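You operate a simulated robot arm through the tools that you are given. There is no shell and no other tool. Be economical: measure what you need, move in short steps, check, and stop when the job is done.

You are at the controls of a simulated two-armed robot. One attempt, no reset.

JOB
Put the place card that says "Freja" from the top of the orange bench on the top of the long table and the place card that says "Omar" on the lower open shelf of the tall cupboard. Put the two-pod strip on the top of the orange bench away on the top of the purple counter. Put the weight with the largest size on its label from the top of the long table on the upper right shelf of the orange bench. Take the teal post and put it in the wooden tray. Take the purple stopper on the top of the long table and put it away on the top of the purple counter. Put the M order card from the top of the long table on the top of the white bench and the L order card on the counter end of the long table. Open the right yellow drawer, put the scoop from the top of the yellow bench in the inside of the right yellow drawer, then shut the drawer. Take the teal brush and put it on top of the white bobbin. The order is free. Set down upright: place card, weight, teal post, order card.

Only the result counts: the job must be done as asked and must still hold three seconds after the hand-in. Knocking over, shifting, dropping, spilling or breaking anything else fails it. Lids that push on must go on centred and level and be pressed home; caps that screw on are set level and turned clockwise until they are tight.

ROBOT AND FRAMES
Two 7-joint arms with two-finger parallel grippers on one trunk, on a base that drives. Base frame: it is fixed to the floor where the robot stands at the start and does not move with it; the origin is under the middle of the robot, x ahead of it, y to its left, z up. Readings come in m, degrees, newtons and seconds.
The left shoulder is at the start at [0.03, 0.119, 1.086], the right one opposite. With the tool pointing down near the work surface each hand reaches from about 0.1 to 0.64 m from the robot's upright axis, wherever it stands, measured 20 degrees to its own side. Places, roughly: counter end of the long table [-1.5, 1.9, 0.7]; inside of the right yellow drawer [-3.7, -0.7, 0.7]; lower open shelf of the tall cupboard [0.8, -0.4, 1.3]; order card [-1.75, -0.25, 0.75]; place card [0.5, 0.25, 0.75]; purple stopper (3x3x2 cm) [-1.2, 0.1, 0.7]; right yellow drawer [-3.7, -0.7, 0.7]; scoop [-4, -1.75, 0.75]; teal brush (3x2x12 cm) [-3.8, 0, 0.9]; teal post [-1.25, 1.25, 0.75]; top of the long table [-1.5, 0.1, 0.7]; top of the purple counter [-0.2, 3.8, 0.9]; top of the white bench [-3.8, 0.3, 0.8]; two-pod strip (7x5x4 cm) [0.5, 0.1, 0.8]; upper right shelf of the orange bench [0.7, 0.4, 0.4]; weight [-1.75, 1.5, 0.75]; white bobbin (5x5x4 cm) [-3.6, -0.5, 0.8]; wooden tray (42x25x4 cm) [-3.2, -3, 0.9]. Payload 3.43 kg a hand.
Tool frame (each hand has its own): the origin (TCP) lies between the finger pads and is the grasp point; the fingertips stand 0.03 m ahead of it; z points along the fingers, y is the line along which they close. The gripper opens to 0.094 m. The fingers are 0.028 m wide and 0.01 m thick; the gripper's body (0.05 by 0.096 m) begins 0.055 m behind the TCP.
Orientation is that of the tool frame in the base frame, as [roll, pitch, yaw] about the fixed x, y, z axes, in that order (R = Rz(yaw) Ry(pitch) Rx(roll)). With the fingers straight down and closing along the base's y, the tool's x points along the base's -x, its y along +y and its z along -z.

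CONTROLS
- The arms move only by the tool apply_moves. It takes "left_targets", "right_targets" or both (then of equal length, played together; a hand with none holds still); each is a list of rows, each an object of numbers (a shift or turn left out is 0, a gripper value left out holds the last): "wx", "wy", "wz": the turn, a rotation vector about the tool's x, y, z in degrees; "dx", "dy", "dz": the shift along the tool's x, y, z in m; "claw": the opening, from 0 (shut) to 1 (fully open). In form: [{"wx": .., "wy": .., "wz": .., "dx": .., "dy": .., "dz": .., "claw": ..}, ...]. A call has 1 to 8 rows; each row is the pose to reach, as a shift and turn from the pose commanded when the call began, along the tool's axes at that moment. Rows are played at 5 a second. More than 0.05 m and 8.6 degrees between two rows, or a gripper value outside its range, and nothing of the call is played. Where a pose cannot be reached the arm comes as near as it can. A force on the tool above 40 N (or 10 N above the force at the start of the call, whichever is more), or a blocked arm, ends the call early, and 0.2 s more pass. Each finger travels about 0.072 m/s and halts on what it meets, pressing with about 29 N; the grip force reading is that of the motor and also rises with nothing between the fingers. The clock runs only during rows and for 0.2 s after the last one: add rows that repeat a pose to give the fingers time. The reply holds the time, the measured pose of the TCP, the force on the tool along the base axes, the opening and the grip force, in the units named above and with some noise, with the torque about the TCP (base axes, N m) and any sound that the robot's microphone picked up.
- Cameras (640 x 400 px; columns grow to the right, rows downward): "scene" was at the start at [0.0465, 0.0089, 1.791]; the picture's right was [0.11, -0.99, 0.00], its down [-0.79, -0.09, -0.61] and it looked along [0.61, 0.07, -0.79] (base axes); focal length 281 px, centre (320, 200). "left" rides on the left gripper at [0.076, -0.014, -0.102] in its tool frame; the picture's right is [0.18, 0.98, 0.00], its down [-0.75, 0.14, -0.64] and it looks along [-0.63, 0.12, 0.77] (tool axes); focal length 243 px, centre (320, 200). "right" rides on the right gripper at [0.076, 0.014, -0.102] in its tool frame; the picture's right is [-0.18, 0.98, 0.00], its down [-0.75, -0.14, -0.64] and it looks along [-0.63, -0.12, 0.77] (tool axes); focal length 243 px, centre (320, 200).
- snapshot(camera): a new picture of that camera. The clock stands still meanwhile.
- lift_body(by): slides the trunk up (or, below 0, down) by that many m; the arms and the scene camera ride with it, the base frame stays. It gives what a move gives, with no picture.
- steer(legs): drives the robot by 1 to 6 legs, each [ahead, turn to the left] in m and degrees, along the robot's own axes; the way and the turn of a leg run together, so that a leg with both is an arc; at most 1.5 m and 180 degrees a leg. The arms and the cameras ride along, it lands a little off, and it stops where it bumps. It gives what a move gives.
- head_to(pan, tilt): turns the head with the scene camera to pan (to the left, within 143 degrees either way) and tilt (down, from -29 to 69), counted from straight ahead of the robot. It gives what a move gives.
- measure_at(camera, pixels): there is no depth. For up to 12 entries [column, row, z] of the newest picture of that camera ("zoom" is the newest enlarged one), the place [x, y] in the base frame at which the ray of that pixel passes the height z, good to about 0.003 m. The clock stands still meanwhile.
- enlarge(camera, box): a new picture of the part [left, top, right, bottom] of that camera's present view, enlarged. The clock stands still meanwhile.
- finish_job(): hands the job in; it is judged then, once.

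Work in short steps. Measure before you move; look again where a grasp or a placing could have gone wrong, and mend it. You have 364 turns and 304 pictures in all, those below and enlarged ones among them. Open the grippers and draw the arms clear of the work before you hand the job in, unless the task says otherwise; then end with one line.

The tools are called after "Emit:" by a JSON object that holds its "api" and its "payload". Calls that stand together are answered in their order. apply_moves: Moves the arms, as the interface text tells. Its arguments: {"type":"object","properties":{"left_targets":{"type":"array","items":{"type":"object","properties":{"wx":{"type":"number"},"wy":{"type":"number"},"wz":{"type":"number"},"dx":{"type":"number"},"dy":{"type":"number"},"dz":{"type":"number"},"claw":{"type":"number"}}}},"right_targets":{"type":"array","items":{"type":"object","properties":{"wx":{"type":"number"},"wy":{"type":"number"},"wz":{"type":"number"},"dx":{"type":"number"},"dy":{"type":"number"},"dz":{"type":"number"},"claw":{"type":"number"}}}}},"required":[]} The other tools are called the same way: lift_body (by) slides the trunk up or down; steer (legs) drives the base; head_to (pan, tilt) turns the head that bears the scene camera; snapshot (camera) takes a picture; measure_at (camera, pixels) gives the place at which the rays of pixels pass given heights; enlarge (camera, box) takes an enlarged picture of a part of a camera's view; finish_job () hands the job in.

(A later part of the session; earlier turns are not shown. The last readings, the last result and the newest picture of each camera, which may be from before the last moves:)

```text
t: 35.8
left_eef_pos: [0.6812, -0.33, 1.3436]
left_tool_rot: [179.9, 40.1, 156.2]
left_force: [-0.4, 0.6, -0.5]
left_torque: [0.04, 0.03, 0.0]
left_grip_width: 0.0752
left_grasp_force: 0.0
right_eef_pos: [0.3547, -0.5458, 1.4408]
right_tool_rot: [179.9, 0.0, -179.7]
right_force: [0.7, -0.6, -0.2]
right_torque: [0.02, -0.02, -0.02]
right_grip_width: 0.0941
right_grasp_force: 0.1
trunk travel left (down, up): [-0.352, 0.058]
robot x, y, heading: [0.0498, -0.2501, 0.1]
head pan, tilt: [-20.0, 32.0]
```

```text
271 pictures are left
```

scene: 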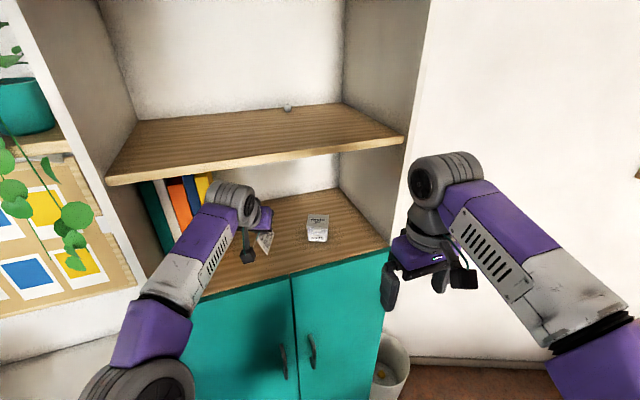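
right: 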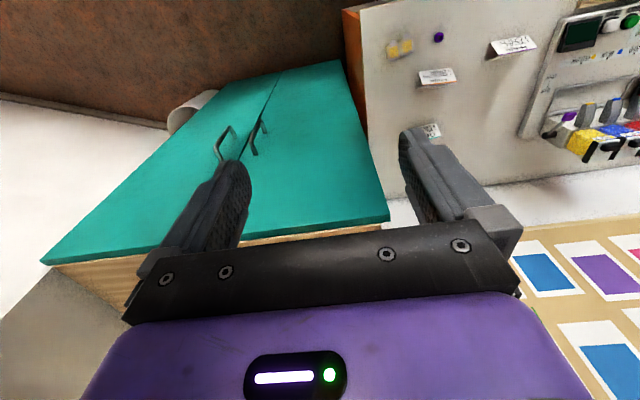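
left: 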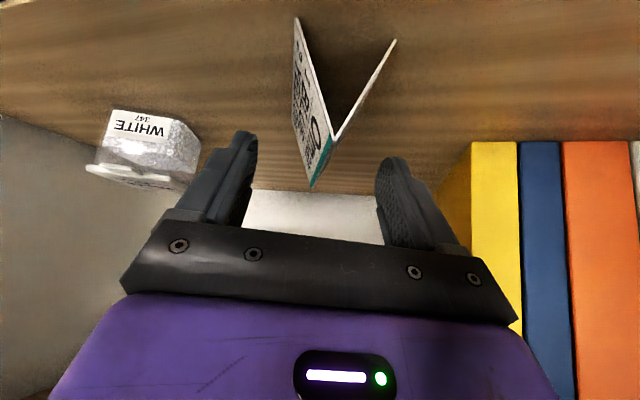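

Omar stands upright. I withdraw along the finger axis and back the hand out.

Emit:
{"api": "apply_moves", "payload": {"left_targets": [{"dz": -0.04}, {"dz": -0.08}, {"dz": -0.12}, {"dz": -0.16}, {"dz": -0.2}]}}

Emit:
{"api": "snapshot", "payload": {"camera": "left"}}

Emit:
{"api": "steer", "payload": {"legs": [[-0.15, 0]]}}

```text
t: 37.0
left_eef_pos: [0.5629, -0.2771, 1.4973]
left_tool_rot: [179.9, 40.1, 156.3]
left_force: [-0.7, 0.3, 0.3]
left_torque: [-0.03, -0.01, 0.0]
left_grip_width: 0.0754
left_grasp_force: 0.1
right_eef_pos: [0.3547, -0.544, 1.442]
right_tool_rot: [179.8, 0.2, -179.7]
right_force: [0.0, -1.5, 0.4]
right_torque: [0.01, 0.0, 0.0]
right_grip_width: 0.0943
right_grasp_force: 0.0
trunk travel left (down, up): [-0.352, 0.058]
robot x, y, heading: [0.0495, -0.2505, 0.2]
head pan, tilt: [-20.0, 32.0]
```

```text
270 pictures are left
```

left: 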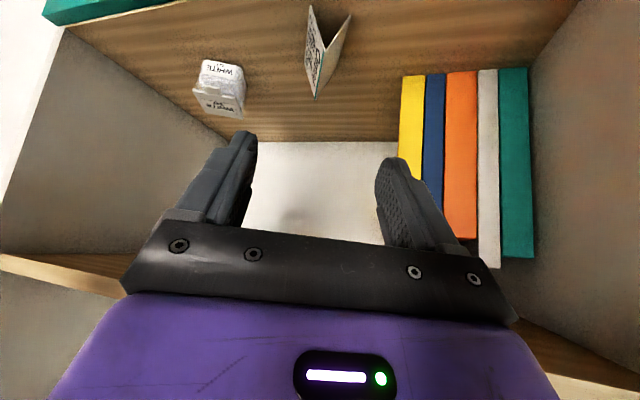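

```text
t: 38.3
left_eef_pos: [0.4172, -0.2777, 1.4956]
left_tool_rot: [179.9, 40.1, 156.4]
left_force: [-1.4, -0.3, 0.3]
left_torque: [0.01, 0.0, -0.01]
left_grip_width: 0.075
left_grasp_force: 0.1
right_eef_pos: [0.2078, -0.5462, 1.4407]
right_tool_rot: [179.8, 0.0, -179.6]
right_force: [0.2, 0.5, 0.7]
right_torque: [0.04, 0.03, -0.02]
right_grip_width: 0.0941
right_grasp_force: 0.0
trunk travel left (down, up): [-0.352, 0.058]
robot x, y, heading: [-0.101, -0.2535, 0.1]
head pan, tilt: [-20.0, 32.0]
```

Omar is done and standing. I now drive back in front of the bench for the pods and Freja.

Emit:
{"api": "steer", "payload": {"legs": [[0, 90], [0.3, 0], [0, -90], [0.12, 0]]}}

Emit:
{"api": "head_to", "payload": {"pan": 0, "tilt": 55}}

Emit:
{"api": "snapshot", "payload": {"camera": "scene"}}

Emit:
{"api": "snapshot", "payload": {"camera": "right"}}

```text
t: 48.8
left_eef_pos: [0.5339, 0.0244, 1.4962]
left_tool_rot: [180.0, 40.1, 156.5]
left_force: [-0.6, 0.1, -0.7]
left_torque: [-0.02, 0.04, 0.01]
left_grip_width: 0.0751
left_grasp_force: 0.1
right_eef_pos: [0.3269, -0.2441, 1.4409]
right_tool_rot: [179.9, 0.1, -179.4]
right_force: [0.0, 0.4, -0.3]
right_torque: [0.02, 0.02, -0.03]
right_grip_width: 0.0939
right_grasp_force: 0.2
trunk travel left (down, up): [-0.352, 0.058]
robot x, y, heading: [0.0233, 0.0437, 0.4]
head pan, tilt: [-20.0, 32.0]
```

```text
t: 49.7
left_eef_pos: [0.5351, 0.0242, 1.4957]
left_tool_rot: [179.8, 40.1, 156.6]
left_force: [1.1, 0.2, -0.4]
left_torque: [0.01, 0.01, -0.03]
left_grip_width: 0.075
left_grasp_force: 0.0
right_eef_pos: [0.3276, -0.2444, 1.4404]
right_tool_rot: [179.9, 0.1, -179.4]
right_force: [-0.5, 0.5, -0.5]
right_torque: [0.0, 0.0, -0.01]
right_grip_width: 0.094
right_grasp_force: 0.0
trunk travel left (down, up): [-0.352, 0.058]
robot x, y, heading: [0.0221, 0.0485, 0.6]
head pan, tilt: [0.0, 55.0]
```

```text
269 pictures are left
```

scene: 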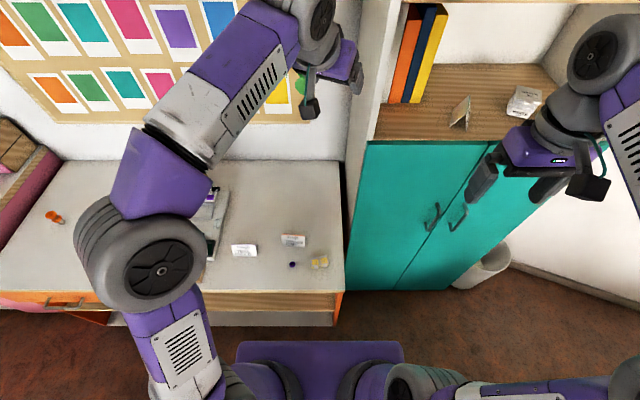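

```text
268 pictures are left
```

right: 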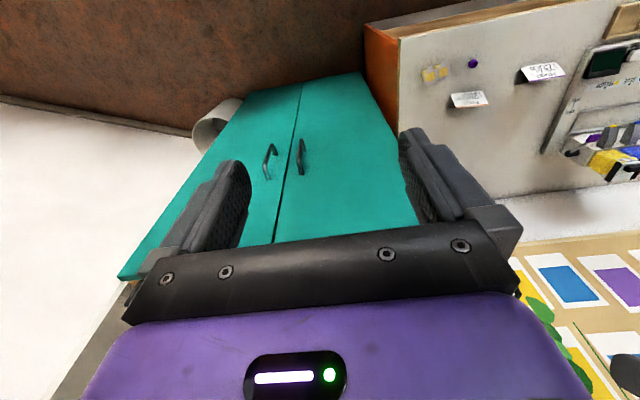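

Omar stands fine on the shelf at (460,113). I zoom on the pods and Freja card.

Emit:
{"api": "enlarge", "payload": {"camera": "scene", "box": [260, 220, 350, 276]}}

```text
7.11 times, centred on (305, 248) of scene
```

zoom: 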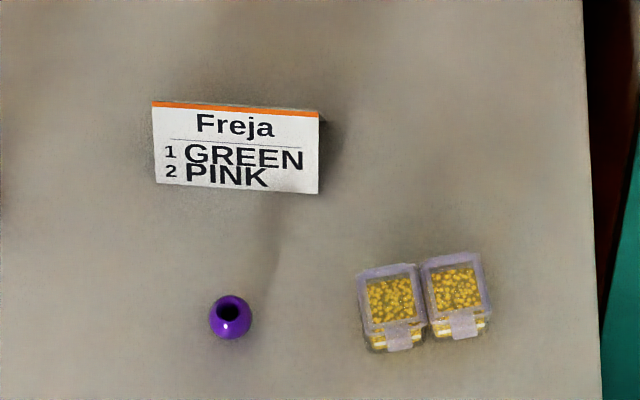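

Emit:
{"api": "measure_at", "payload": {"camera": "zoom", "pixels": [[358, 272, 0.83], [481, 253, 0.83], [490, 318, 0.83], [370, 345, 0.82], [428, 340, 0.82], [421, 268, 0.83], [230, 316, 0.81], [152, 102, 0.852], [319, 113, 0.852], [155, 184, 0.8], [317, 194, 0.8]]}}

```text
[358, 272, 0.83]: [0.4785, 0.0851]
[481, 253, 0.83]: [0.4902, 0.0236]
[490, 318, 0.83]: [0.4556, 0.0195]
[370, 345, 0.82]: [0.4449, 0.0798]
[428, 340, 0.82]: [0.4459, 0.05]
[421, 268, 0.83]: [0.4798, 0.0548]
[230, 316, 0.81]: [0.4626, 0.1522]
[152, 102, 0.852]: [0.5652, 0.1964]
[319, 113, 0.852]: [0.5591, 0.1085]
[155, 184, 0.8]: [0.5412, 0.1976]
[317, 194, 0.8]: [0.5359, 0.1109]
```

Pods centre ≈(0.465, 0.052), strip yaw ≈+8°; Freja ridge centre ≈(0.562, 0.153). I move the left hand aside and level, while the right hand comes towards the pods.

Emit:
{"api": "apply_moves", "payload": {"left_targets": [{"dx": 0.017, "dy": 0.02, "dz": -0.0145, "wy": 5}, {"dx": 0.034, "dy": 0.04, "dz": -0.029, "wy": 10}, {"dx": 0.052, "dy": 0.06, "dz": -0.0435, "wy": 15}, {"dx": 0.069, "dy": 0.08, "dz": -0.058, "wy": 20}, {"dx": 0.086, "dy": 0.1, "dz": -0.0725, "wy": 25}, {"dx": 0.103, "dy": 0.12, "dz": -0.087, "wy": 30}, {"dx": 0.12, "dy": 0.14, "dz": -0.1015, "wy": 35}, {"dx": 0.138, "dy": 0.161, "dz": -0.116, "wy": 40}], "right_targets": [{"dz": 0.045}, {"dz": 0.09}, {"dx": -0.015, "dy": 0.03, "dz": 0.125, "wz": -1}, {"dx": -0.03, "dy": 0.06, "dz": 0.16, "wz": -2}, {"dx": -0.05, "dy": 0.09, "dz": 0.19, "wz": -4}, {"dx": -0.065, "dy": 0.12, "dz": 0.22, "wz": -6}, {"dx": -0.08, "dy": 0.15, "dz": 0.25, "wz": -8}, {"dx": -0.095, "dy": 0.185, "dz": 0.275, "wz": -8}]}}

Emit:
{"api": "snapshot", "payload": {"camera": "scene"}}

```text
t: 51.5
left_eef_pos: [0.4289, 0.2255, 1.5046]
left_tool_rot: [178.9, 3.5, 156.3]
left_force: [-0.2, -1.1, -0.1]
left_torque: [-0.02, -0.01, 0.01]
left_grip_width: 0.0754
left_grasp_force: 0.1
left hand out of reach, approached as far as the arm can: row 8
right_eef_pos: [0.4221, -0.0575, 1.1655]
right_tool_rot: [179.8, 0.1, -171.4]
right_force: [-0.7, 0.6, -0.3]
right_torque: [-0.03, 0.0, -0.02]
right_grip_width: 0.0942
right_grasp_force: 0.0
trunk travel left (down, up): [-0.352, 0.058]
robot x, y, heading: [0.0186, 0.0512, 0.6]
head pan, tilt: [0.0, 55.0]
```

```text
266 pictures are left
```

scene: 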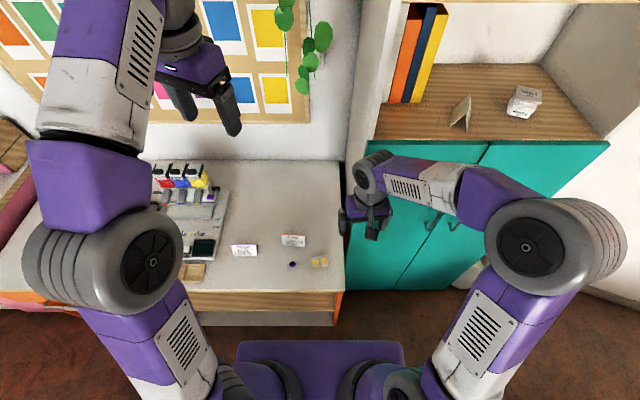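

Emit:
{"api": "apply_moves", "payload": {"right_targets": [{"dx": -0.01, "dy": 0.017, "dz": 0.041}, {"dx": -0.02, "dy": 0.034, "dz": 0.082}, {"dx": -0.03, "dy": 0.051, "dz": 0.123}, {"dx": -0.04, "dy": 0.068, "dz": 0.164}, {"dx": -0.05, "dy": 0.085, "dz": 0.205}, {"dx": -0.059, "dy": 0.102, "dz": 0.245}, {"dx": -0.059, "dy": 0.102, "dz": 0.245}]}}

Emit:
{"api": "snapshot", "payload": {"camera": "right"}}

Emit:
{"api": "enlarge", "payload": {"camera": "scene", "box": [250, 210, 390, 300]}}

```text
t: 53.1
left_eef_pos: [0.4292, 0.2262, 1.5037]
left_tool_rot: [178.9, 3.5, 156.4]
left_force: [-0.7, 0.4, -0.2]
left_torque: [0.0, -0.04, -0.01]
left_grip_width: 0.075
left_grasp_force: 0.1
right_eef_pos: [0.4638, 0.0528, 0.9202]
right_tool_rot: [179.9, 0.1, -171.4]
right_force: [-0.1, 0.0, 0.5]
right_torque: [0.02, 0.01, -0.03]
right_grip_width: 0.0939
right_grasp_force: 0.1
trunk travel left (down, up): [-0.352, 0.058]
robot x, y, heading: [0.0218, 0.05, 0.1]
head pan, tilt: [0.0, 55.0]
```

```text
265 pictures are left
```

right: 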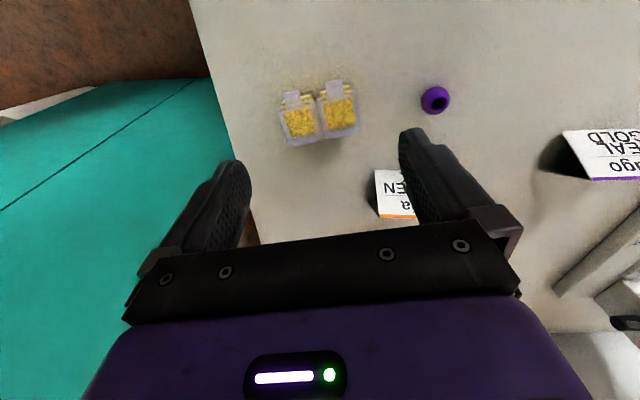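

```text
4.44 times, centred on (320, 255) of scene
```

zoom: 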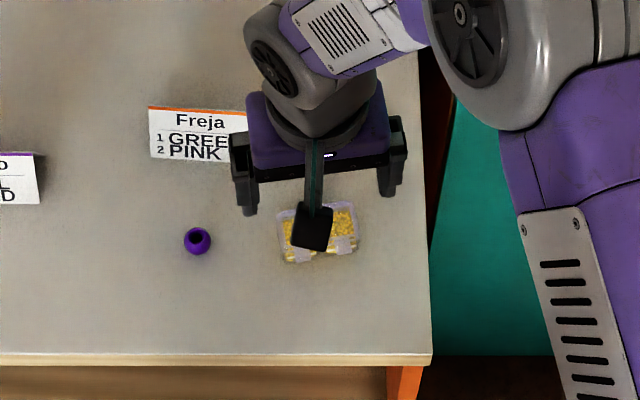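

Emit:
{"api": "measure_at", "payload": {"camera": "right", "pixels": [[279, 105, 0.835], [355, 84, 0.835], [290, 146, 0.835], [360, 128, 0.835], [435, 99, 0.81], [292, 92, 0.81], [334, 81, 0.81]]}}

```text
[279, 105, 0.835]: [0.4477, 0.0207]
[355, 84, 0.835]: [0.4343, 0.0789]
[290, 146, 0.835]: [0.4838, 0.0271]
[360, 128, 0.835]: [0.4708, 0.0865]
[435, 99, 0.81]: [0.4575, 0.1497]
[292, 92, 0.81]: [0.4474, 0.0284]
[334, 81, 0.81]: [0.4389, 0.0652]
```

Centre (0.460, 0.053), yaw ≈13°. I descend with a small correction to z≈0.837.

Emit:
{"api": "apply_moves", "payload": {"right_targets": [{"dx": 0.003, "dz": 0.03, "wz": -4}, {"dx": 0.003, "dz": 0.06, "wz": -4}, {"dx": 0.003, "dz": 0.083, "wz": -4}, {"dx": 0.003, "dz": 0.083, "wz": -4}]}}

Emit:
{"api": "snapshot", "payload": {"camera": "right"}}

```text
t: 54.1
left_eef_pos: [0.4296, 0.2254, 1.5033]
left_tool_rot: [178.9, 3.5, 156.5]
left_force: [0.0, 0.9, -0.2]
left_torque: [0.0, 0.06, -0.01]
left_grip_width: 0.0751
left_grasp_force: 0.1
right_eef_pos: [0.4623, 0.0526, 0.8393]
right_tool_rot: [-180.0, 0.1, -167.4]
right_force: [-0.2, -0.4, -1.2]
right_torque: [0.03, 0.0, -0.01]
right_grip_width: 0.0936
right_grasp_force: 0.1
trunk travel left (down, up): [-0.352, 0.058]
robot x, y, heading: [0.0243, 0.047, 0.3]
head pan, tilt: [0.0, 55.0]
```

```text
263 pictures are left
```

right: 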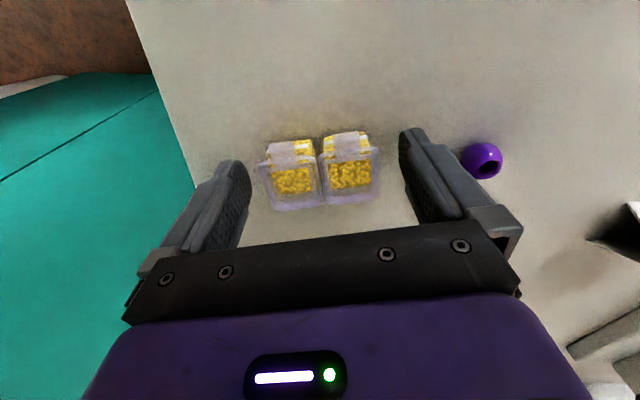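

Well straddled. I lower 4 mm, close, and lift a bit.

Emit:
{"api": "apply_moves", "payload": {"right_targets": [{"dz": 0.004}, {"dz": 0.004, "claw": 0.6}, {"dz": 0.004, "claw": 0.3}, {"dz": 0.004, "claw": 0.0}, {"dz": 0.004, "claw": 0.0}]}}

Emit:
{"api": "apply_moves", "payload": {"right_targets": [{"dz": -0.03}, {"dz": -0.06}, {"dz": -0.1}]}}

Emit:
{"api": "snapshot", "payload": {"camera": "right"}}

```text
t: 55.3
left_eef_pos: [0.4278, 0.2269, 1.5043]
left_tool_rot: [178.9, 3.6, 156.5]
left_force: [0.1, 0.3, -0.5]
left_torque: [0.0, -0.03, 0.0]
left_grip_width: 0.0752
left_grasp_force: 0.0
right_eef_pos: [0.4623, 0.0509, 0.8358]
right_tool_rot: [179.9, 0.2, -167.4]
right_force: [3.7, 0.1, 15.6]
right_torque: [-0.05, -0.08, -0.03]
right_grip_width: 0.0639
right_grasp_force: 28.9
trunk travel left (down, up): [-0.352, 0.058]
robot x, y, heading: [0.0206, 0.0451, 0.4]
head pan, tilt: [0.0, 55.0]
```

```text
t: 56.1
left_eef_pos: [0.4289, 0.2249, 1.5035]
left_tool_rot: [178.8, 3.4, 156.4]
left_force: [0.3, -0.6, -0.2]
left_torque: [-0.02, 0.0, -0.02]
left_grip_width: 0.0752
left_grasp_force: 0.1
right_eef_pos: [0.4603, 0.0505, 0.9343]
right_tool_rot: [-180.0, 0.0, -167.4]
right_force: [-0.2, 0.2, -0.6]
right_torque: [0.02, 0.05, 0.0]
right_grip_width: 0.064
right_grasp_force: 28.9
trunk travel left (down, up): [-0.352, 0.058]
robot x, y, heading: [0.0216, 0.0481, 0.3]
head pan, tilt: [0.0, 55.0]
```

```text
262 pictures are left
```

right: 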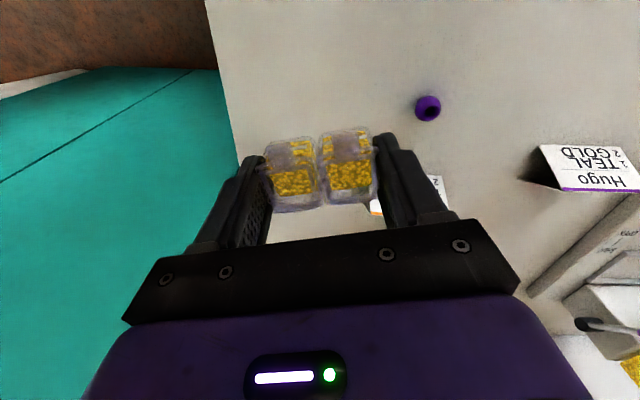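

Pods held at 0.064 m. Right hand retreats to its side; left hand turns for Freja.

Emit:
{"api": "apply_moves", "payload": {"left_targets": [{"wz": 8.3}, {"wz": 16.6}, {"wz": 24.9}, {"wz": 33.2}, {"wz": 41.5}, {"wz": 49.8}, {"wz": 58.1}, {"wz": 66.4}], "right_targets": [{"dx": 0.022, "dy": -0.031, "dz": -0.025}, {"dx": 0.0445, "dy": -0.062, "dz": -0.05}, {"dx": 0.067, "dy": -0.0926, "dz": -0.075}, {"dx": 0.089, "dy": -0.1235, "dz": -0.1}, {"dx": 0.111, "dy": -0.154, "dz": -0.125}, {"dx": 0.1335, "dy": -0.185, "dz": -0.15}, {"dx": 0.156, "dy": -0.216, "dz": -0.175}, {"dx": 0.178, "dy": -0.247, "dz": -0.2}]}}

```text
t: 57.9
left_eef_pos: [0.4279, 0.2263, 1.5043]
left_tool_rot: [176.3, 0.4, 89.9]
left_force: [-1.4, 0.7, 0.2]
left_torque: [0.0, -0.01, 0.02]
left_grip_width: 0.0752
left_grasp_force: 0.0
right_eef_pos: [0.341, -0.2312, 1.1341]
right_tool_rot: [180.0, 0.0, -167.4]
right_force: [-0.3, -0.1, -0.4]
right_torque: [0.02, 0.0, -0.01]
right_grip_width: 0.0637
right_grasp_force: 28.8
trunk travel left (down, up): [-0.352, 0.058]
robot x, y, heading: [0.0202, 0.0476, 0.3]
head pan, tilt: [0.0, 55.0]
```

Emit:
{"api": "apply_moves", "payload": {"left_targets": [{"dz": 0.045, "wx": 0.9, "wz": 1, "claw": 1}, {"dz": 0.09, "dy": 0.01, "dx": -0.005, "wx": 1.8, "wz": 2}, {"dz": 0.135, "dy": 0.02, "dx": -0.01, "wx": 2.8, "wz": 3}, {"dz": 0.18, "dy": 0.035, "dx": -0.02, "wx": 3.7, "wz": 4}, {"dz": 0.225, "dy": 0.05, "dx": -0.03, "wx": 3.7, "wz": 4}, {"dz": 0.27, "dy": 0.065, "dx": -0.04, "wx": 3.7, "wz": 4}, {"dz": 0.315, "dy": 0.08, "dx": -0.05, "wx": 3.7, "wz": 4}, {"dz": 0.36, "dy": 0.095, "dx": -0.06, "wx": 3.7, "wz": 4}]}}

```text
t: 59.7
left_eef_pos: [0.5501, 0.1622, 1.1496]
left_tool_rot: [180.0, 0.3, 86.0]
left_force: [-0.1, -0.5, -0.4]
left_torque: [0.01, 0.02, -0.01]
left_grip_width: 0.0939
left_grasp_force: 0.0
right_eef_pos: [0.3439, -0.2283, 1.1338]
right_tool_rot: [179.9, 0.0, -167.4]
right_force: [-0.2, -0.2, -0.5]
right_torque: [0.01, 0.0, 0.0]
right_grip_width: 0.0642
right_grasp_force: 28.6
trunk travel left (down, up): [-0.352, 0.058]
robot x, y, heading: [0.0206, 0.0496, 0.2]
head pan, tilt: [0.0, 55.0]
```

Emit:
{"api": "apply_moves", "payload": {"left_targets": [{"dz": 0.046, "dy": 0.003, "dx": -0.002}, {"dz": 0.092, "dy": 0.006, "dx": -0.004}, {"dz": 0.138, "dy": 0.009, "dx": -0.006}, {"dz": 0.184, "dy": 0.0126, "dx": -0.008}, {"dz": 0.22, "dy": 0.0126, "dx": -0.008}]}}

Emit:
{"api": "snapshot", "payload": {"camera": "left"}}

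Emit:
{"api": "enlarge", "payload": {"camera": "scene", "box": [230, 200, 350, 280]}}

```text
t: 60.9
left_eef_pos: [0.5585, 0.1541, 0.9301]
left_tool_rot: [-179.9, 0.4, 86.1]
left_force: [-0.6, 0.6, -0.1]
left_torque: [-0.04, -0.02, -0.01]
left_grip_width: 0.094
left_grasp_force: 0.2
right_eef_pos: [0.3429, -0.2289, 1.1339]
right_tool_rot: [179.9, 0.0, -167.4]
right_force: [0.8, -0.6, 0.2]
right_torque: [-0.01, 0.0, 0.0]
right_grip_width: 0.0637
right_grasp_force: 28.9
trunk travel left (down, up): [-0.352, 0.058]
robot x, y, heading: [0.0216, 0.0472, 0.3]
head pan, tilt: [0.0, 55.0]
```

```text
261 pictures are left
```

left: 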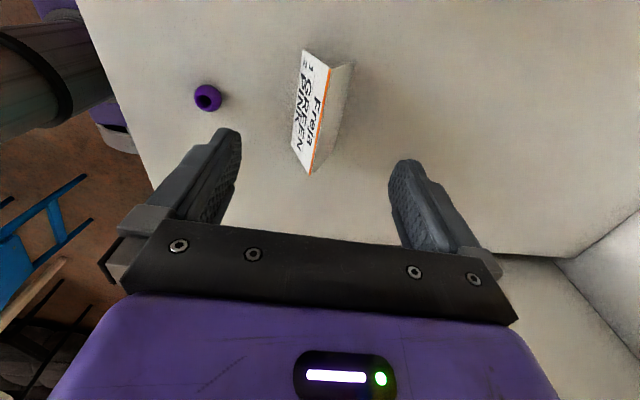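

```text
5.00 times, centred on (290, 240) of scene
```

zoom: 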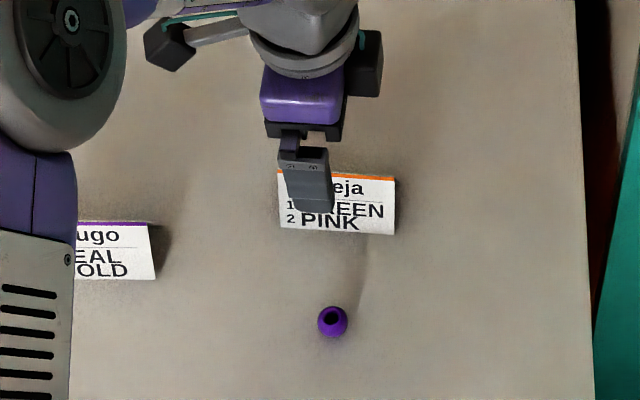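

Emit:
{"api": "measure_at", "payload": {"camera": "left", "pixels": [[311, 173, 0.855], [330, 67, 0.855], [352, 64, 0.805], [305, 50, 0.805], [207, 98, 0.81]]}}

```text
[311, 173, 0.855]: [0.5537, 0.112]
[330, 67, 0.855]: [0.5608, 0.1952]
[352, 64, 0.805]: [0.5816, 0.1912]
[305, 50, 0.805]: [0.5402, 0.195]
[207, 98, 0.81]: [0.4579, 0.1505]
```

Ridge centre (0.558, 0.153) — already aligned. I descend to z≈0.841, close and lift.

Emit:
{"api": "apply_moves", "payload": {"left_targets": [{"dz": 0.04}, {"dz": 0.075}, {"dz": 0.089}, {"dz": 0.089, "claw": 0.6}, {"dz": 0.089, "claw": 0.3}, {"dz": 0.089, "claw": 0.0}, {"dz": 0.089, "claw": 0.0}]}}

Emit:
{"api": "apply_moves", "payload": {"left_targets": [{"dz": -0.03}, {"dz": -0.07}, {"dz": -0.11}, {"dz": -0.15}]}}

Emit:
{"api": "snapshot", "payload": {"camera": "left"}}

```text
t: 62.5
left_eef_pos: [0.5589, 0.1558, 0.8414]
left_tool_rot: [-179.9, 0.3, 86.1]
left_force: [-0.8, 0.0, 0.5]
left_torque: [0.0, 0.02, -0.01]
left_grip_width: 0.0313
left_grasp_force: 28.9
right_eef_pos: [0.3428, -0.2293, 1.135]
right_tool_rot: [179.9, 0.0, -167.4]
right_force: [0.8, -0.5, -0.6]
right_torque: [-0.02, 0.0, -0.01]
right_grip_width: 0.0639
right_grasp_force: 28.9
trunk travel left (down, up): [-0.352, 0.058]
robot x, y, heading: [0.0166, 0.0463, 0.1]
head pan, tilt: [0.0, 55.0]
```

```text
t: 63.5
left_eef_pos: [0.5579, 0.154, 0.9934]
left_tool_rot: [-179.9, 0.3, 86.0]
left_force: [1.1, -1.0, -0.3]
left_torque: [0.03, -0.05, -0.03]
left_grip_width: 0.0306
left_grasp_force: 29.2
right_eef_pos: [0.3433, -0.2299, 1.1341]
right_tool_rot: [179.9, 0.1, -167.3]
right_force: [-0.7, 0.0, -0.3]
right_torque: [0.01, 0.02, -0.01]
right_grip_width: 0.0641
right_grasp_force: 29.0
trunk travel left (down, up): [-0.352, 0.058]
robot x, y, heading: [0.0199, 0.0475, 0.1]
head pan, tilt: [0.0, 55.0]
```

```text
259 pictures are left
```

left: 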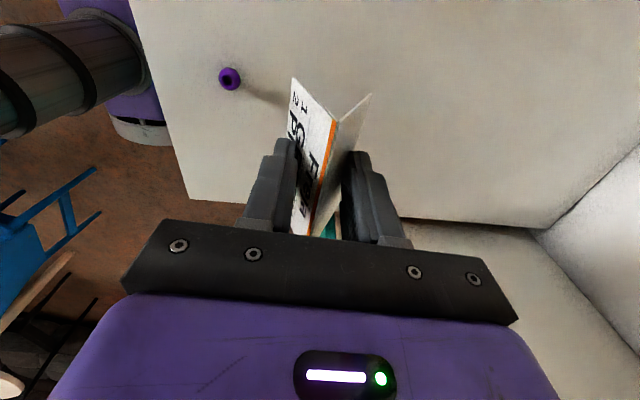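

Freja held at 0.031 m. I back off, turn round to face the long table, and look.

Emit:
{"api": "steer", "payload": {"legs": [[-0.25, 0], [0, 179]]}}

Emit:
{"api": "snapshot", "payload": {"camera": "scene"}}

```text
t: 72.7
left_eef_pos: [-0.7688, -0.0535, 0.991]
left_tool_rot: [-179.9, 0.3, -94.8]
left_force: [-0.8, -0.2, 0.5]
left_torque: [0.02, 0.02, -0.01]
left_grip_width: 0.0271
left_grasp_force: 28.9
right_eef_pos: [-0.5482, 0.3277, 1.1349]
right_tool_rot: [179.9, 0.0, 12.0]
right_force: [0.1, -0.4, -1.1]
right_torque: [0.0, -0.01, 0.01]
right_grip_width: 0.0639
right_grasp_force: 29.1
trunk travel left (down, up): [-0.352, 0.058]
robot x, y, heading: [-0.2292, 0.0474, 179.6]
head pan, tilt: [0.0, 55.0]
```

```text
258 pictures are left
```

scene: 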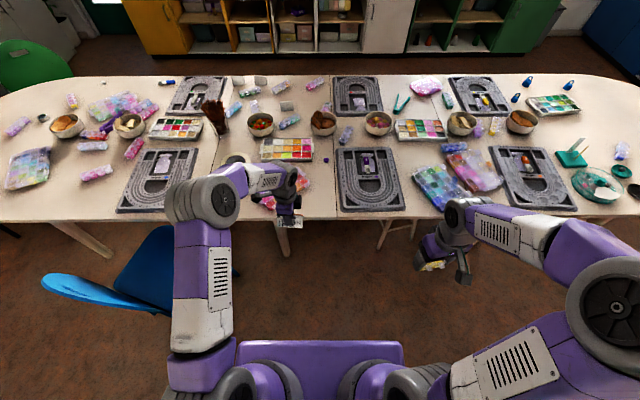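

The long table is cluttered. I zoom in to find free spots and locate items.

Emit:
{"api": "enlarge", "payload": {"camera": "scene", "box": [0, 70, 240, 220]}}

Emit:
{"api": "enlarge", "payload": {"camera": "scene", "box": [220, 70, 460, 220]}}

Emit:
{"api": "enlarge", "payload": {"camera": "scene", "box": [400, 60, 640, 210]}}

```text
2.67 times, centred on (120, 145) of scene
```

zoom: 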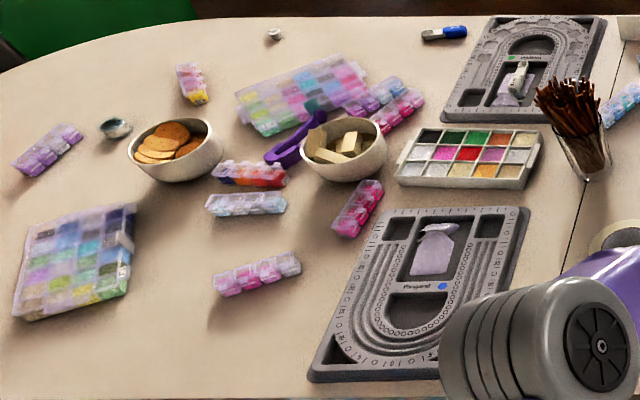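

```text
2.67 times, centred on (340, 145) of scene
```

zoom: 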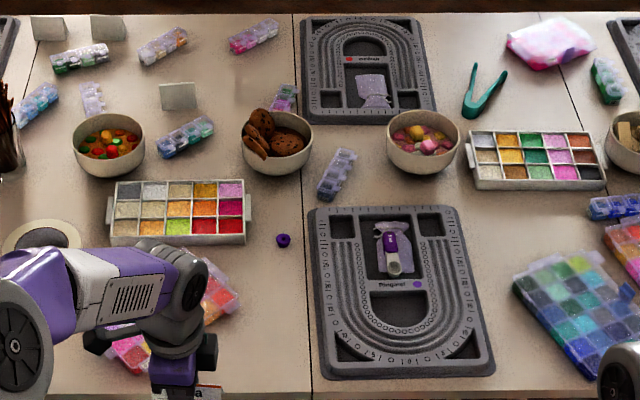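

```text
2.67 times, centred on (520, 135) of scene
```

zoom: 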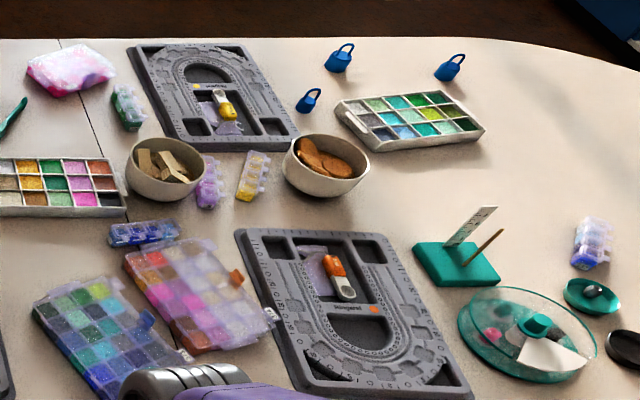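

Emit:
{"api": "measure_at", "payload": {"camera": "scene", "pixels": [[326, 160, 0.72], [312, 182, 0.72], [334, 182, 0.72], [334, 214, 0.72], [305, 214, 0.72], [337, 218, 0.72], [402, 161, 0.72], [415, 205, 0.72], [90, 197, 0.72], [60, 205, 0.72], [284, 218, 0.86]]}}

```text
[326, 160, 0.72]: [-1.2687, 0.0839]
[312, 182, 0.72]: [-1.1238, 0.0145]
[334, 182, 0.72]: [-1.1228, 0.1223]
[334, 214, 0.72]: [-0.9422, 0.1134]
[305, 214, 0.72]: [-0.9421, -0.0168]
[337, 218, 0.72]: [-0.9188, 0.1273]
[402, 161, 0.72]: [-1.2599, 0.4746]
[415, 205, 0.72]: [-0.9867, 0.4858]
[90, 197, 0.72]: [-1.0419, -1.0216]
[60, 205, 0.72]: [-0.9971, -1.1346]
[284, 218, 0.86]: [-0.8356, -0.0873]
```

A free patch lies at x≈−1.0, y≈0.0–0.11 between the pink pack and the mat. I drive ahead 0.22 and look down there.

Emit:
{"api": "steer", "payload": {"legs": [[0.22, 0]]}}

Emit:
{"api": "snapshot", "payload": {"camera": "scene"}}

Emit:
{"api": "snapshot", "payload": {"camera": "left"}}

```text
t: 74.3
left_eef_pos: [-0.9902, -0.0516, 0.9916]
left_tool_rot: [-179.9, 0.3, -94.6]
left_force: [-0.2, 0.1, 0.3]
left_torque: [0.02, -0.02, -0.01]
left_grip_width: 0.0266
left_grasp_force: 28.5
right_eef_pos: [-0.7674, 0.3293, 1.134]
right_tool_rot: [179.9, 0.0, 11.7]
right_force: [0.0, -0.9, -0.5]
right_torque: [0.01, -0.02, 0.0]
right_grip_width: 0.0638
right_grasp_force: 29.1
trunk travel left (down, up): [-0.352, 0.058]
robot x, y, heading: [-0.4472, 0.0499, 179.4]
head pan, tilt: [0.0, 55.0]
```

```text
254 pictures are left
```

scene: 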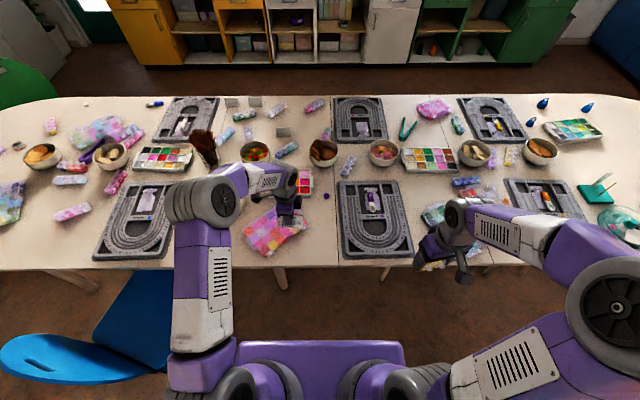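

```text
253 pictures are left
```

left: 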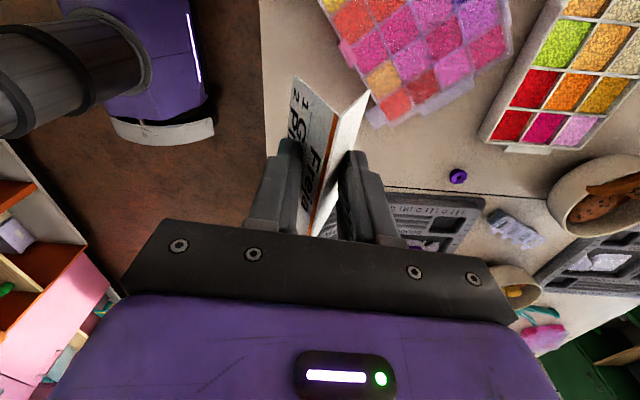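

Emit:
{"api": "measure_at", "payload": {"camera": "scene", "pixels": [[326, 196, 0.68], [326, 196, 0.74], [308, 230, 0.71], [342, 238, 0.71], [345, 257, 0.71], [300, 235, 0.71], [320, 265, 0.71], [306, 213, 0.71]]}}

Emit:
{"api": "measure_at", "payload": {"camera": "left", "pixels": [[458, 176, 0.68], [458, 176, 0.74], [383, 190, 0.7], [405, 195, 0.7], [375, 125, 0.71], [262, 100, 0.7]]}}

```text
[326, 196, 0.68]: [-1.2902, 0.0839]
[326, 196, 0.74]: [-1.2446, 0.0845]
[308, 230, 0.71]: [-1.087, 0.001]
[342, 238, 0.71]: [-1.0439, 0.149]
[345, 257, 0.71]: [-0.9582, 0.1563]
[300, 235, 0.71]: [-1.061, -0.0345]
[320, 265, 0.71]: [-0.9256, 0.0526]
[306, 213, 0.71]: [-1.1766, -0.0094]
```

```text
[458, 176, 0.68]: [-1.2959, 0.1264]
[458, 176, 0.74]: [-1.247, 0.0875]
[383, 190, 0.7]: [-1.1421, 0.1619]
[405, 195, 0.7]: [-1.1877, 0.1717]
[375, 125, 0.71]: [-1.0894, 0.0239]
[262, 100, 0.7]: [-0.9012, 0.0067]
```

Stopper at about (−1.245, 0.085), so the table top is near z≈0.73. I move Freja over (−1.0, 0.072) and down to TCP z≈0.81.

Emit:
{"api": "apply_moves", "payload": {"left_targets": [{"dx": -0.03, "dy": 0.005}, {"dx": -0.06, "dy": 0.01, "dz": 0.03}, {"dx": -0.09, "dy": 0.015, "dz": 0.07}, {"dx": -0.1227, "dy": 0.022, "dz": 0.1}, {"dx": -0.1227, "dy": 0.022, "dz": 0.14}, {"dx": -0.1227, "dy": 0.022, "dz": 0.18}]}}

Emit:
{"api": "snapshot", "payload": {"camera": "left"}}

Emit:
{"api": "enlarge", "payload": {"camera": "scene", "box": [260, 190, 400, 277]}}

```text
refused: row 3 steps farther than a row can; nothing moved
```

```text
252 pictures are left
```

left: 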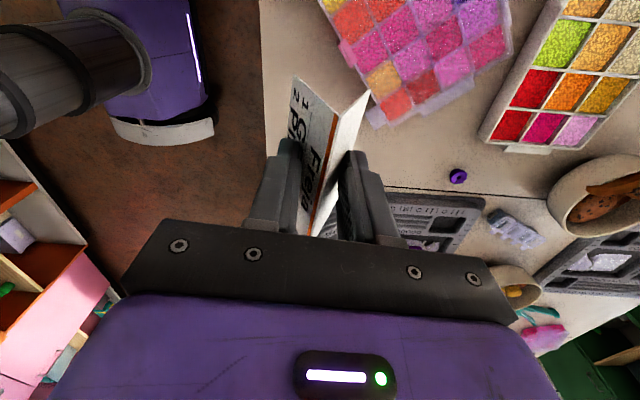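

```text
4.57 times, centred on (330, 234) of scene
```

zoom: 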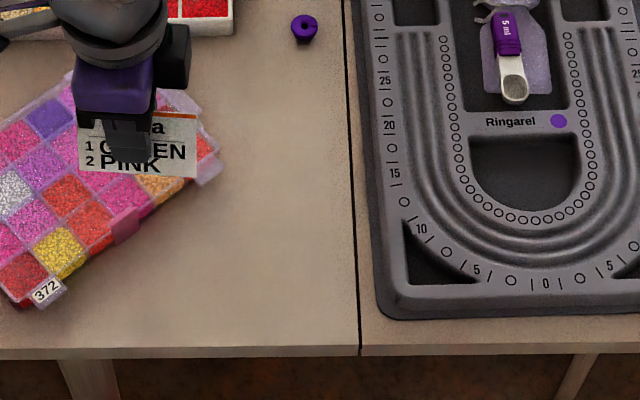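

Row step was too long; nothing moved. I retry with smaller steps.

Emit:
{"api": "apply_moves", "payload": {"left_targets": [{"dx": -0.031, "dy": 0.005}, {"dx": -0.061, "dy": 0.01, "dz": 0.02}, {"dx": -0.092, "dy": 0.015, "dz": 0.05}, {"dx": -0.1227, "dy": 0.022, "dz": 0.08}, {"dx": -0.1227, "dy": 0.022, "dz": 0.12}, {"dx": -0.1227, "dy": 0.022, "dz": 0.16}, {"dx": -0.1227, "dy": 0.022, "dz": 0.18}]}}

Emit:
{"api": "snapshot", "payload": {"camera": "left"}}

Emit:
{"api": "enlarge", "payload": {"camera": "scene", "box": [260, 190, 400, 277]}}

```text
t: 76.0
left_eef_pos: [-1.0007, 0.0738, 0.812]
left_tool_rot: [-179.9, 0.3, -94.7]
left_force: [-0.5, -0.5, -0.3]
left_torque: [-0.01, 0.01, -0.01]
left_grip_width: 0.0264
left_grasp_force: 29.1
right_eef_pos: [-0.7676, 0.3286, 1.1342]
right_tool_rot: [179.9, -0.1, 11.8]
right_force: [-0.1, 0.2, -0.9]
right_torque: [-0.01, -0.02, 0.04]
right_grip_width: 0.064
right_grasp_force: 29.4
trunk travel left (down, up): [-0.352, 0.058]
robot x, y, heading: [-0.4476, 0.0498, 179.8]
head pan, tilt: [0.0, 55.0]
```

```text
250 pictures are left
```

left: 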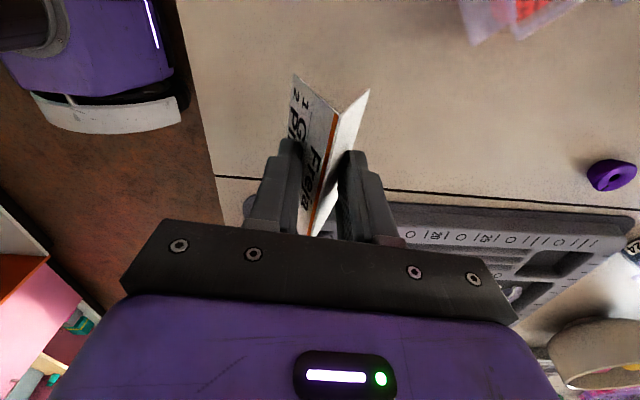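

```text
4.57 times, centred on (330, 234) of scene
```

zoom: 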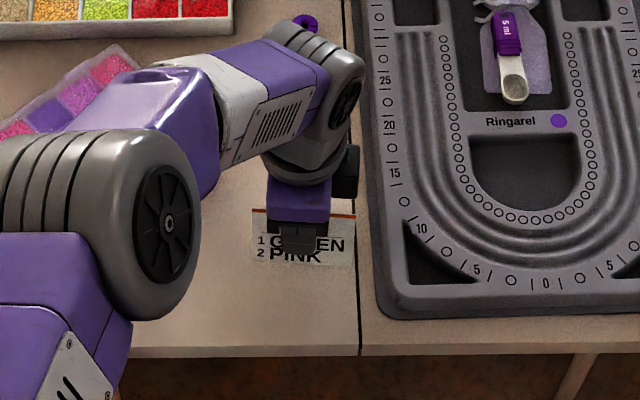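

Over a clear patch. I shift 0.015 left and lower in steps until contact.

Emit:
{"api": "apply_moves", "payload": {"left_targets": [{"dx": 0.015, "dz": 0.015}, {"dx": 0.015, "dz": 0.027}, {"dx": 0.015, "dz": 0.032}, {"dx": 0.015, "dz": 0.036}]}}

```text
t: 76.8
left_eef_pos: [-1.0039, 0.0591, 0.7877]
left_tool_rot: [179.6, 0.4, -94.7]
left_force: [15.0, -3.9, 27.0]
left_torque: [-0.2, -0.29, 0.05]
left_grip_width: 0.0253
left_grasp_force: 28.6
right_eef_pos: [-0.7654, 0.3283, 1.1352]
right_tool_rot: [179.9, 0.1, 11.7]
right_force: [0.5, 0.7, 0.7]
right_torque: [-0.02, -0.01, 0.02]
right_grip_width: 0.0641
right_grasp_force: 28.9
trunk travel left (down, up): [-0.352, 0.058]
robot x, y, heading: [-0.45, 0.0512, 179.6]
head pan, tilt: [0.0, 55.0]
stopped in row 4 (left hand): the force on the tool passed its limit at 47 N (the readings are from after the stop); the commanded pose is now the measured one
```

Contact. I ease up 3 mm and release slowly.

Emit:
{"api": "apply_moves", "payload": {"left_targets": [{"dz": -0.003}, {"dz": -0.003, "claw": 0.35}, {"dz": -0.003, "claw": 0.6}, {"dz": -0.003, "claw": 0.9}, {"dz": -0.003, "claw": 0.9}]}}

Emit:
{"api": "snapshot", "payload": {"camera": "left"}}

```text
t: 78.0
left_eef_pos: [-1.0052, 0.0587, 0.7865]
left_tool_rot: [179.7, 0.4, -94.6]
left_force: [-0.3, -0.4, -1.0]
left_torque: [0.0, -0.02, -0.01]
left_grip_width: 0.0844
left_grasp_force: 0.1
right_eef_pos: [-0.7672, 0.3296, 1.1331]
right_tool_rot: [179.9, 0.0, 11.8]
right_force: [0.3, -0.5, -0.2]
right_torque: [-0.04, 0.0, -0.02]
right_grip_width: 0.0638
right_grasp_force: 28.8
trunk travel left (down, up): [-0.352, 0.058]
robot x, y, heading: [-0.4498, 0.0464, 179.8]
head pan, tilt: [0.0, 55.0]
```

```text
248 pictures are left
```

left: 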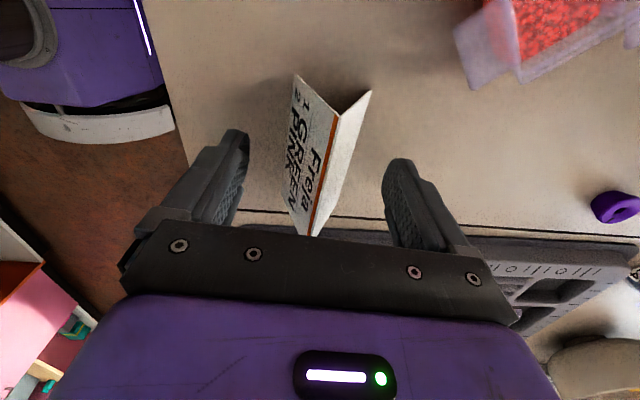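

Freja stands. I raise the left hand and drive 0.14 ahead to reach the purple stopper.

Emit:
{"api": "apply_moves", "payload": {"left_targets": [{"dz": -0.04}, {"dz": -0.08}, {"dz": -0.12}, {"dz": -0.16}, {"dz": -0.2}]}}

Emit:
{"api": "steer", "payload": {"legs": [[0.14, 0]]}}

Emit:
{"api": "snapshot", "payload": {"camera": "scene"}}

Emit:
{"api": "snapshot", "payload": {"camera": "left"}}

```text
t: 79.2
left_eef_pos: [-1.0031, 0.0571, 0.9897]
left_tool_rot: [179.7, 0.3, -94.6]
left_force: [-0.4, 0.0, -0.2]
left_torque: [0.03, 0.04, 0.06]
left_grip_width: 0.0846
left_grasp_force: 0.0
right_eef_pos: [-0.7676, 0.3299, 1.134]
right_tool_rot: [179.9, 0.1, 11.9]
right_force: [0.0, 0.2, -0.4]
right_torque: [-0.02, 0.0, -0.01]
right_grip_width: 0.0639
right_grasp_force: 29.1
trunk travel left (down, up): [-0.352, 0.058]
robot x, y, heading: [-0.4511, 0.0449, 179.8]
head pan, tilt: [0.0, 55.0]
```

```text
t: 80.5
left_eef_pos: [-1.1411, 0.0586, 0.9887]
left_tool_rot: [179.7, 0.4, -94.6]
left_force: [-0.4, -0.3, 0.4]
left_torque: [0.04, 0.01, -0.01]
left_grip_width: 0.0846
left_grasp_force: 0.2
right_eef_pos: [-0.9051, 0.3308, 1.1347]
right_tool_rot: [179.9, 0.0, 11.8]
right_force: [0.5, 0.6, -0.6]
right_torque: [0.01, -0.02, -0.03]
right_grip_width: 0.0637
right_grasp_force: 29.2
trunk travel left (down, up): [-0.352, 0.058]
robot x, y, heading: [-0.5855, 0.0502, 179.4]
head pan, tilt: [0.0, 55.0]
```

```text
247 pictures are left
```

scene: 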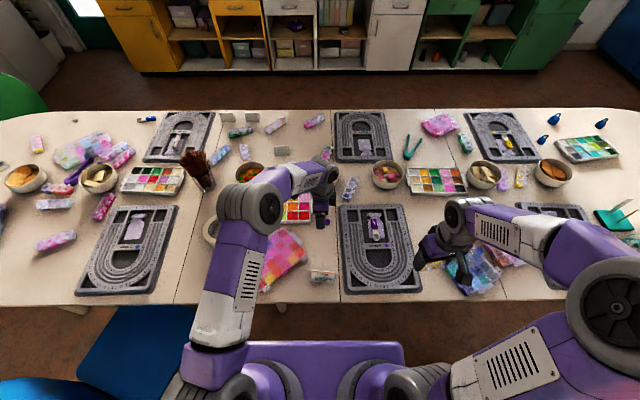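

```text
246 pictures are left
```

left: 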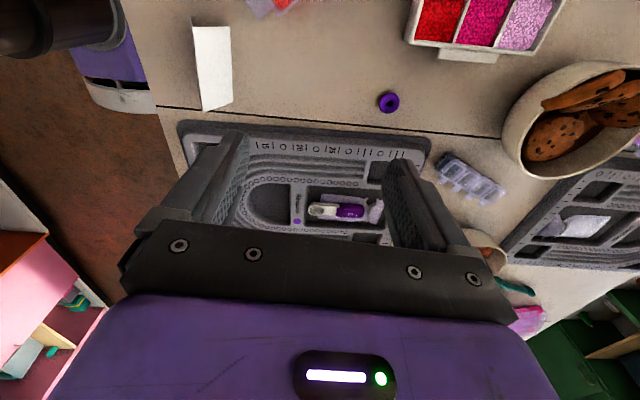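

Emit:
{"api": "measure_at", "payload": {"camera": "left", "pixels": [[389, 102, 0.755], [389, 102, 0.765], [438, 55, 0.75], [410, 45, 0.76], [505, 130, 0.77], [428, 152, 0.75], [213, 65, 0.79]]}}

Emit:
{"api": "measure_at", "payload": {"camera": "scene", "pixels": [[326, 268, 0.79], [322, 225, 0.76]]}}

```text
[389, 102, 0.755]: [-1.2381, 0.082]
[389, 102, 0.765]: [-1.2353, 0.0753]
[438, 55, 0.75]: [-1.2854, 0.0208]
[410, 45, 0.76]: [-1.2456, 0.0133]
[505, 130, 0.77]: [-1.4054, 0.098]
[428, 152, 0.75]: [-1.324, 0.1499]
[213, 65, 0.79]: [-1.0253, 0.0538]
```

```text
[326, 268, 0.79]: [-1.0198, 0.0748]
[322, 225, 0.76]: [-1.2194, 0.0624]
```

Stopper at (−1.238, 0.082); clearances fine. I move over it and descend to z≈0.85 for a check.

Emit:
{"api": "apply_moves", "payload": {"left_targets": [{"dx": -0.005, "dy": 0.035, "claw": 0.75}, {"dx": -0.01, "dy": 0.07, "dz": 0.02}, {"dx": -0.0156, "dy": 0.0986, "dz": 0.05}, {"dx": -0.0156, "dy": 0.0986, "dz": 0.095}, {"dx": -0.0156, "dy": 0.0986, "dz": 0.14}, {"dx": -0.0156, "dy": 0.0986, "dz": 0.14}]}}

Emit:
{"api": "snapshot", "payload": {"camera": "left"}}

```text
t: 81.9
left_eef_pos: [-1.1919, 0.0692, 0.8734]
left_tool_rot: [179.6, 0.4, -94.7]
left_force: [-0.5, 0.0, 0.4]
left_torque: [0.0, -0.06, 0.0]
left_grip_width: 0.0707
left_grasp_force: 0.0
left hand out of reach, approached as far as the arm can: row 3, 4, 5, 6
right_eef_pos: [-0.9039, 0.3306, 1.1339]
right_tool_rot: [179.9, 0.0, 11.8]
right_force: [0.0, 0.0, -0.4]
right_torque: [-0.03, 0.03, 0.0]
right_grip_width: 0.0638
right_grasp_force: 29.2
trunk travel left (down, up): [-0.352, 0.058]
robot x, y, heading: [-0.5883, 0.0473, 179.6]
head pan, tilt: [0.0, 55.0]
```

```text
245 pictures are left
```

left: 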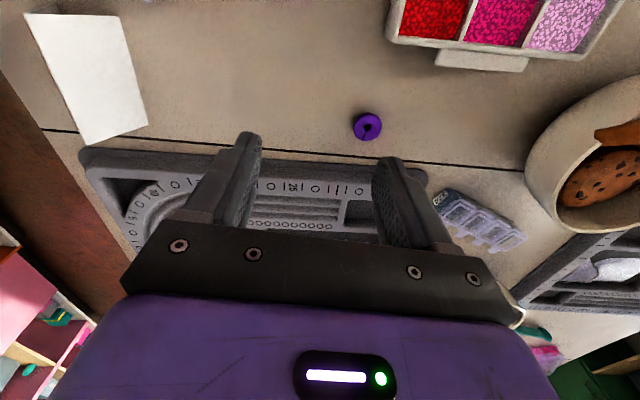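

Short by ~0.05 m; drive 0.06 ahead (fingertips at z≈0.84, above Freja's top only behind).

Emit:
{"api": "steer", "payload": {"legs": [[0.06, 0]]}}

Emit:
{"api": "snapshot", "payload": {"camera": "left"}}

```text
t: 82.9
left_eef_pos: [-1.2524, 0.0706, 0.8734]
left_tool_rot: [179.7, 0.4, -94.7]
left_force: [-0.1, -0.2, -0.6]
left_torque: [-0.01, -0.03, 0.01]
left_grip_width: 0.0708
left_grasp_force: 0.0
right_eef_pos: [-0.9652, 0.3307, 1.1345]
right_tool_rot: [180.0, 0.0, 11.7]
right_force: [-0.6, 0.4, 0.5]
right_torque: [0.02, -0.05, 0.02]
right_grip_width: 0.0638
right_grasp_force: 28.9
trunk travel left (down, up): [-0.352, 0.058]
robot x, y, heading: [-0.6465, 0.0526, 179.5]
head pan, tilt: [0.0, 55.0]
```

```text
244 pictures are left
```

left: 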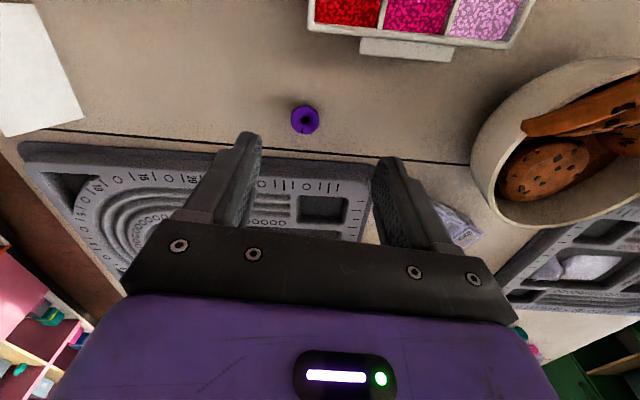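

Emit:
{"api": "measure_at", "payload": {"camera": "left", "pixels": [[305, 119, 0.755], [305, 119, 0.765], [305, 106, 0.748], [305, 133, 0.765]]}}

```text
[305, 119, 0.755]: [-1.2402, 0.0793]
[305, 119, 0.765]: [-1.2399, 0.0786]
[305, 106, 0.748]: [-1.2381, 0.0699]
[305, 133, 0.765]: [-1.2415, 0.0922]
```

Emit:
{"api": "apply_moves", "payload": {"left_targets": [{"dx": -0.0104, "dy": -0.0116, "dz": 0.03}, {"dx": -0.0104, "dy": -0.0116, "dz": 0.06}, {"dx": -0.0104, "dy": -0.0116, "dz": 0.085}, {"dx": -0.0104, "dy": -0.0116, "dz": 0.085}]}}

Emit:
{"api": "snapshot", "payload": {"camera": "left"}}

```text
t: 83.9
left_eef_pos: [-1.223, 0.0743, 0.794]
left_tool_rot: [179.8, 0.4, -94.7]
left_force: [-0.7, 0.8, 0.0]
left_torque: [0.02, 0.01, -0.04]
left_grip_width: 0.0705
left_grasp_force: 0.1
left hand out of reach, approached as far as the arm can: row 2, 3, 4
right_eef_pos: [-0.9643, 0.3315, 1.1337]
right_tool_rot: [179.9, 0.0, 11.7]
right_force: [0.3, 0.5, -0.5]
right_torque: [0.01, -0.05, 0.04]
right_grip_width: 0.0638
right_grasp_force: 29.0
trunk travel left (down, up): [-0.352, 0.058]
robot x, y, heading: [-0.6454, 0.0468, 179.5]
head pan, tilt: [0.0, 55.0]
```

```text
243 pictures are left
```

left: 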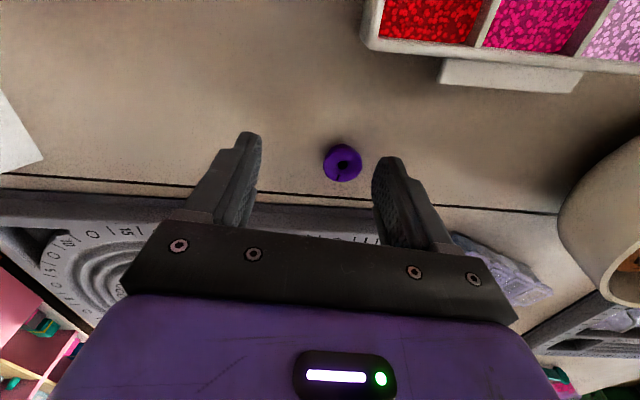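

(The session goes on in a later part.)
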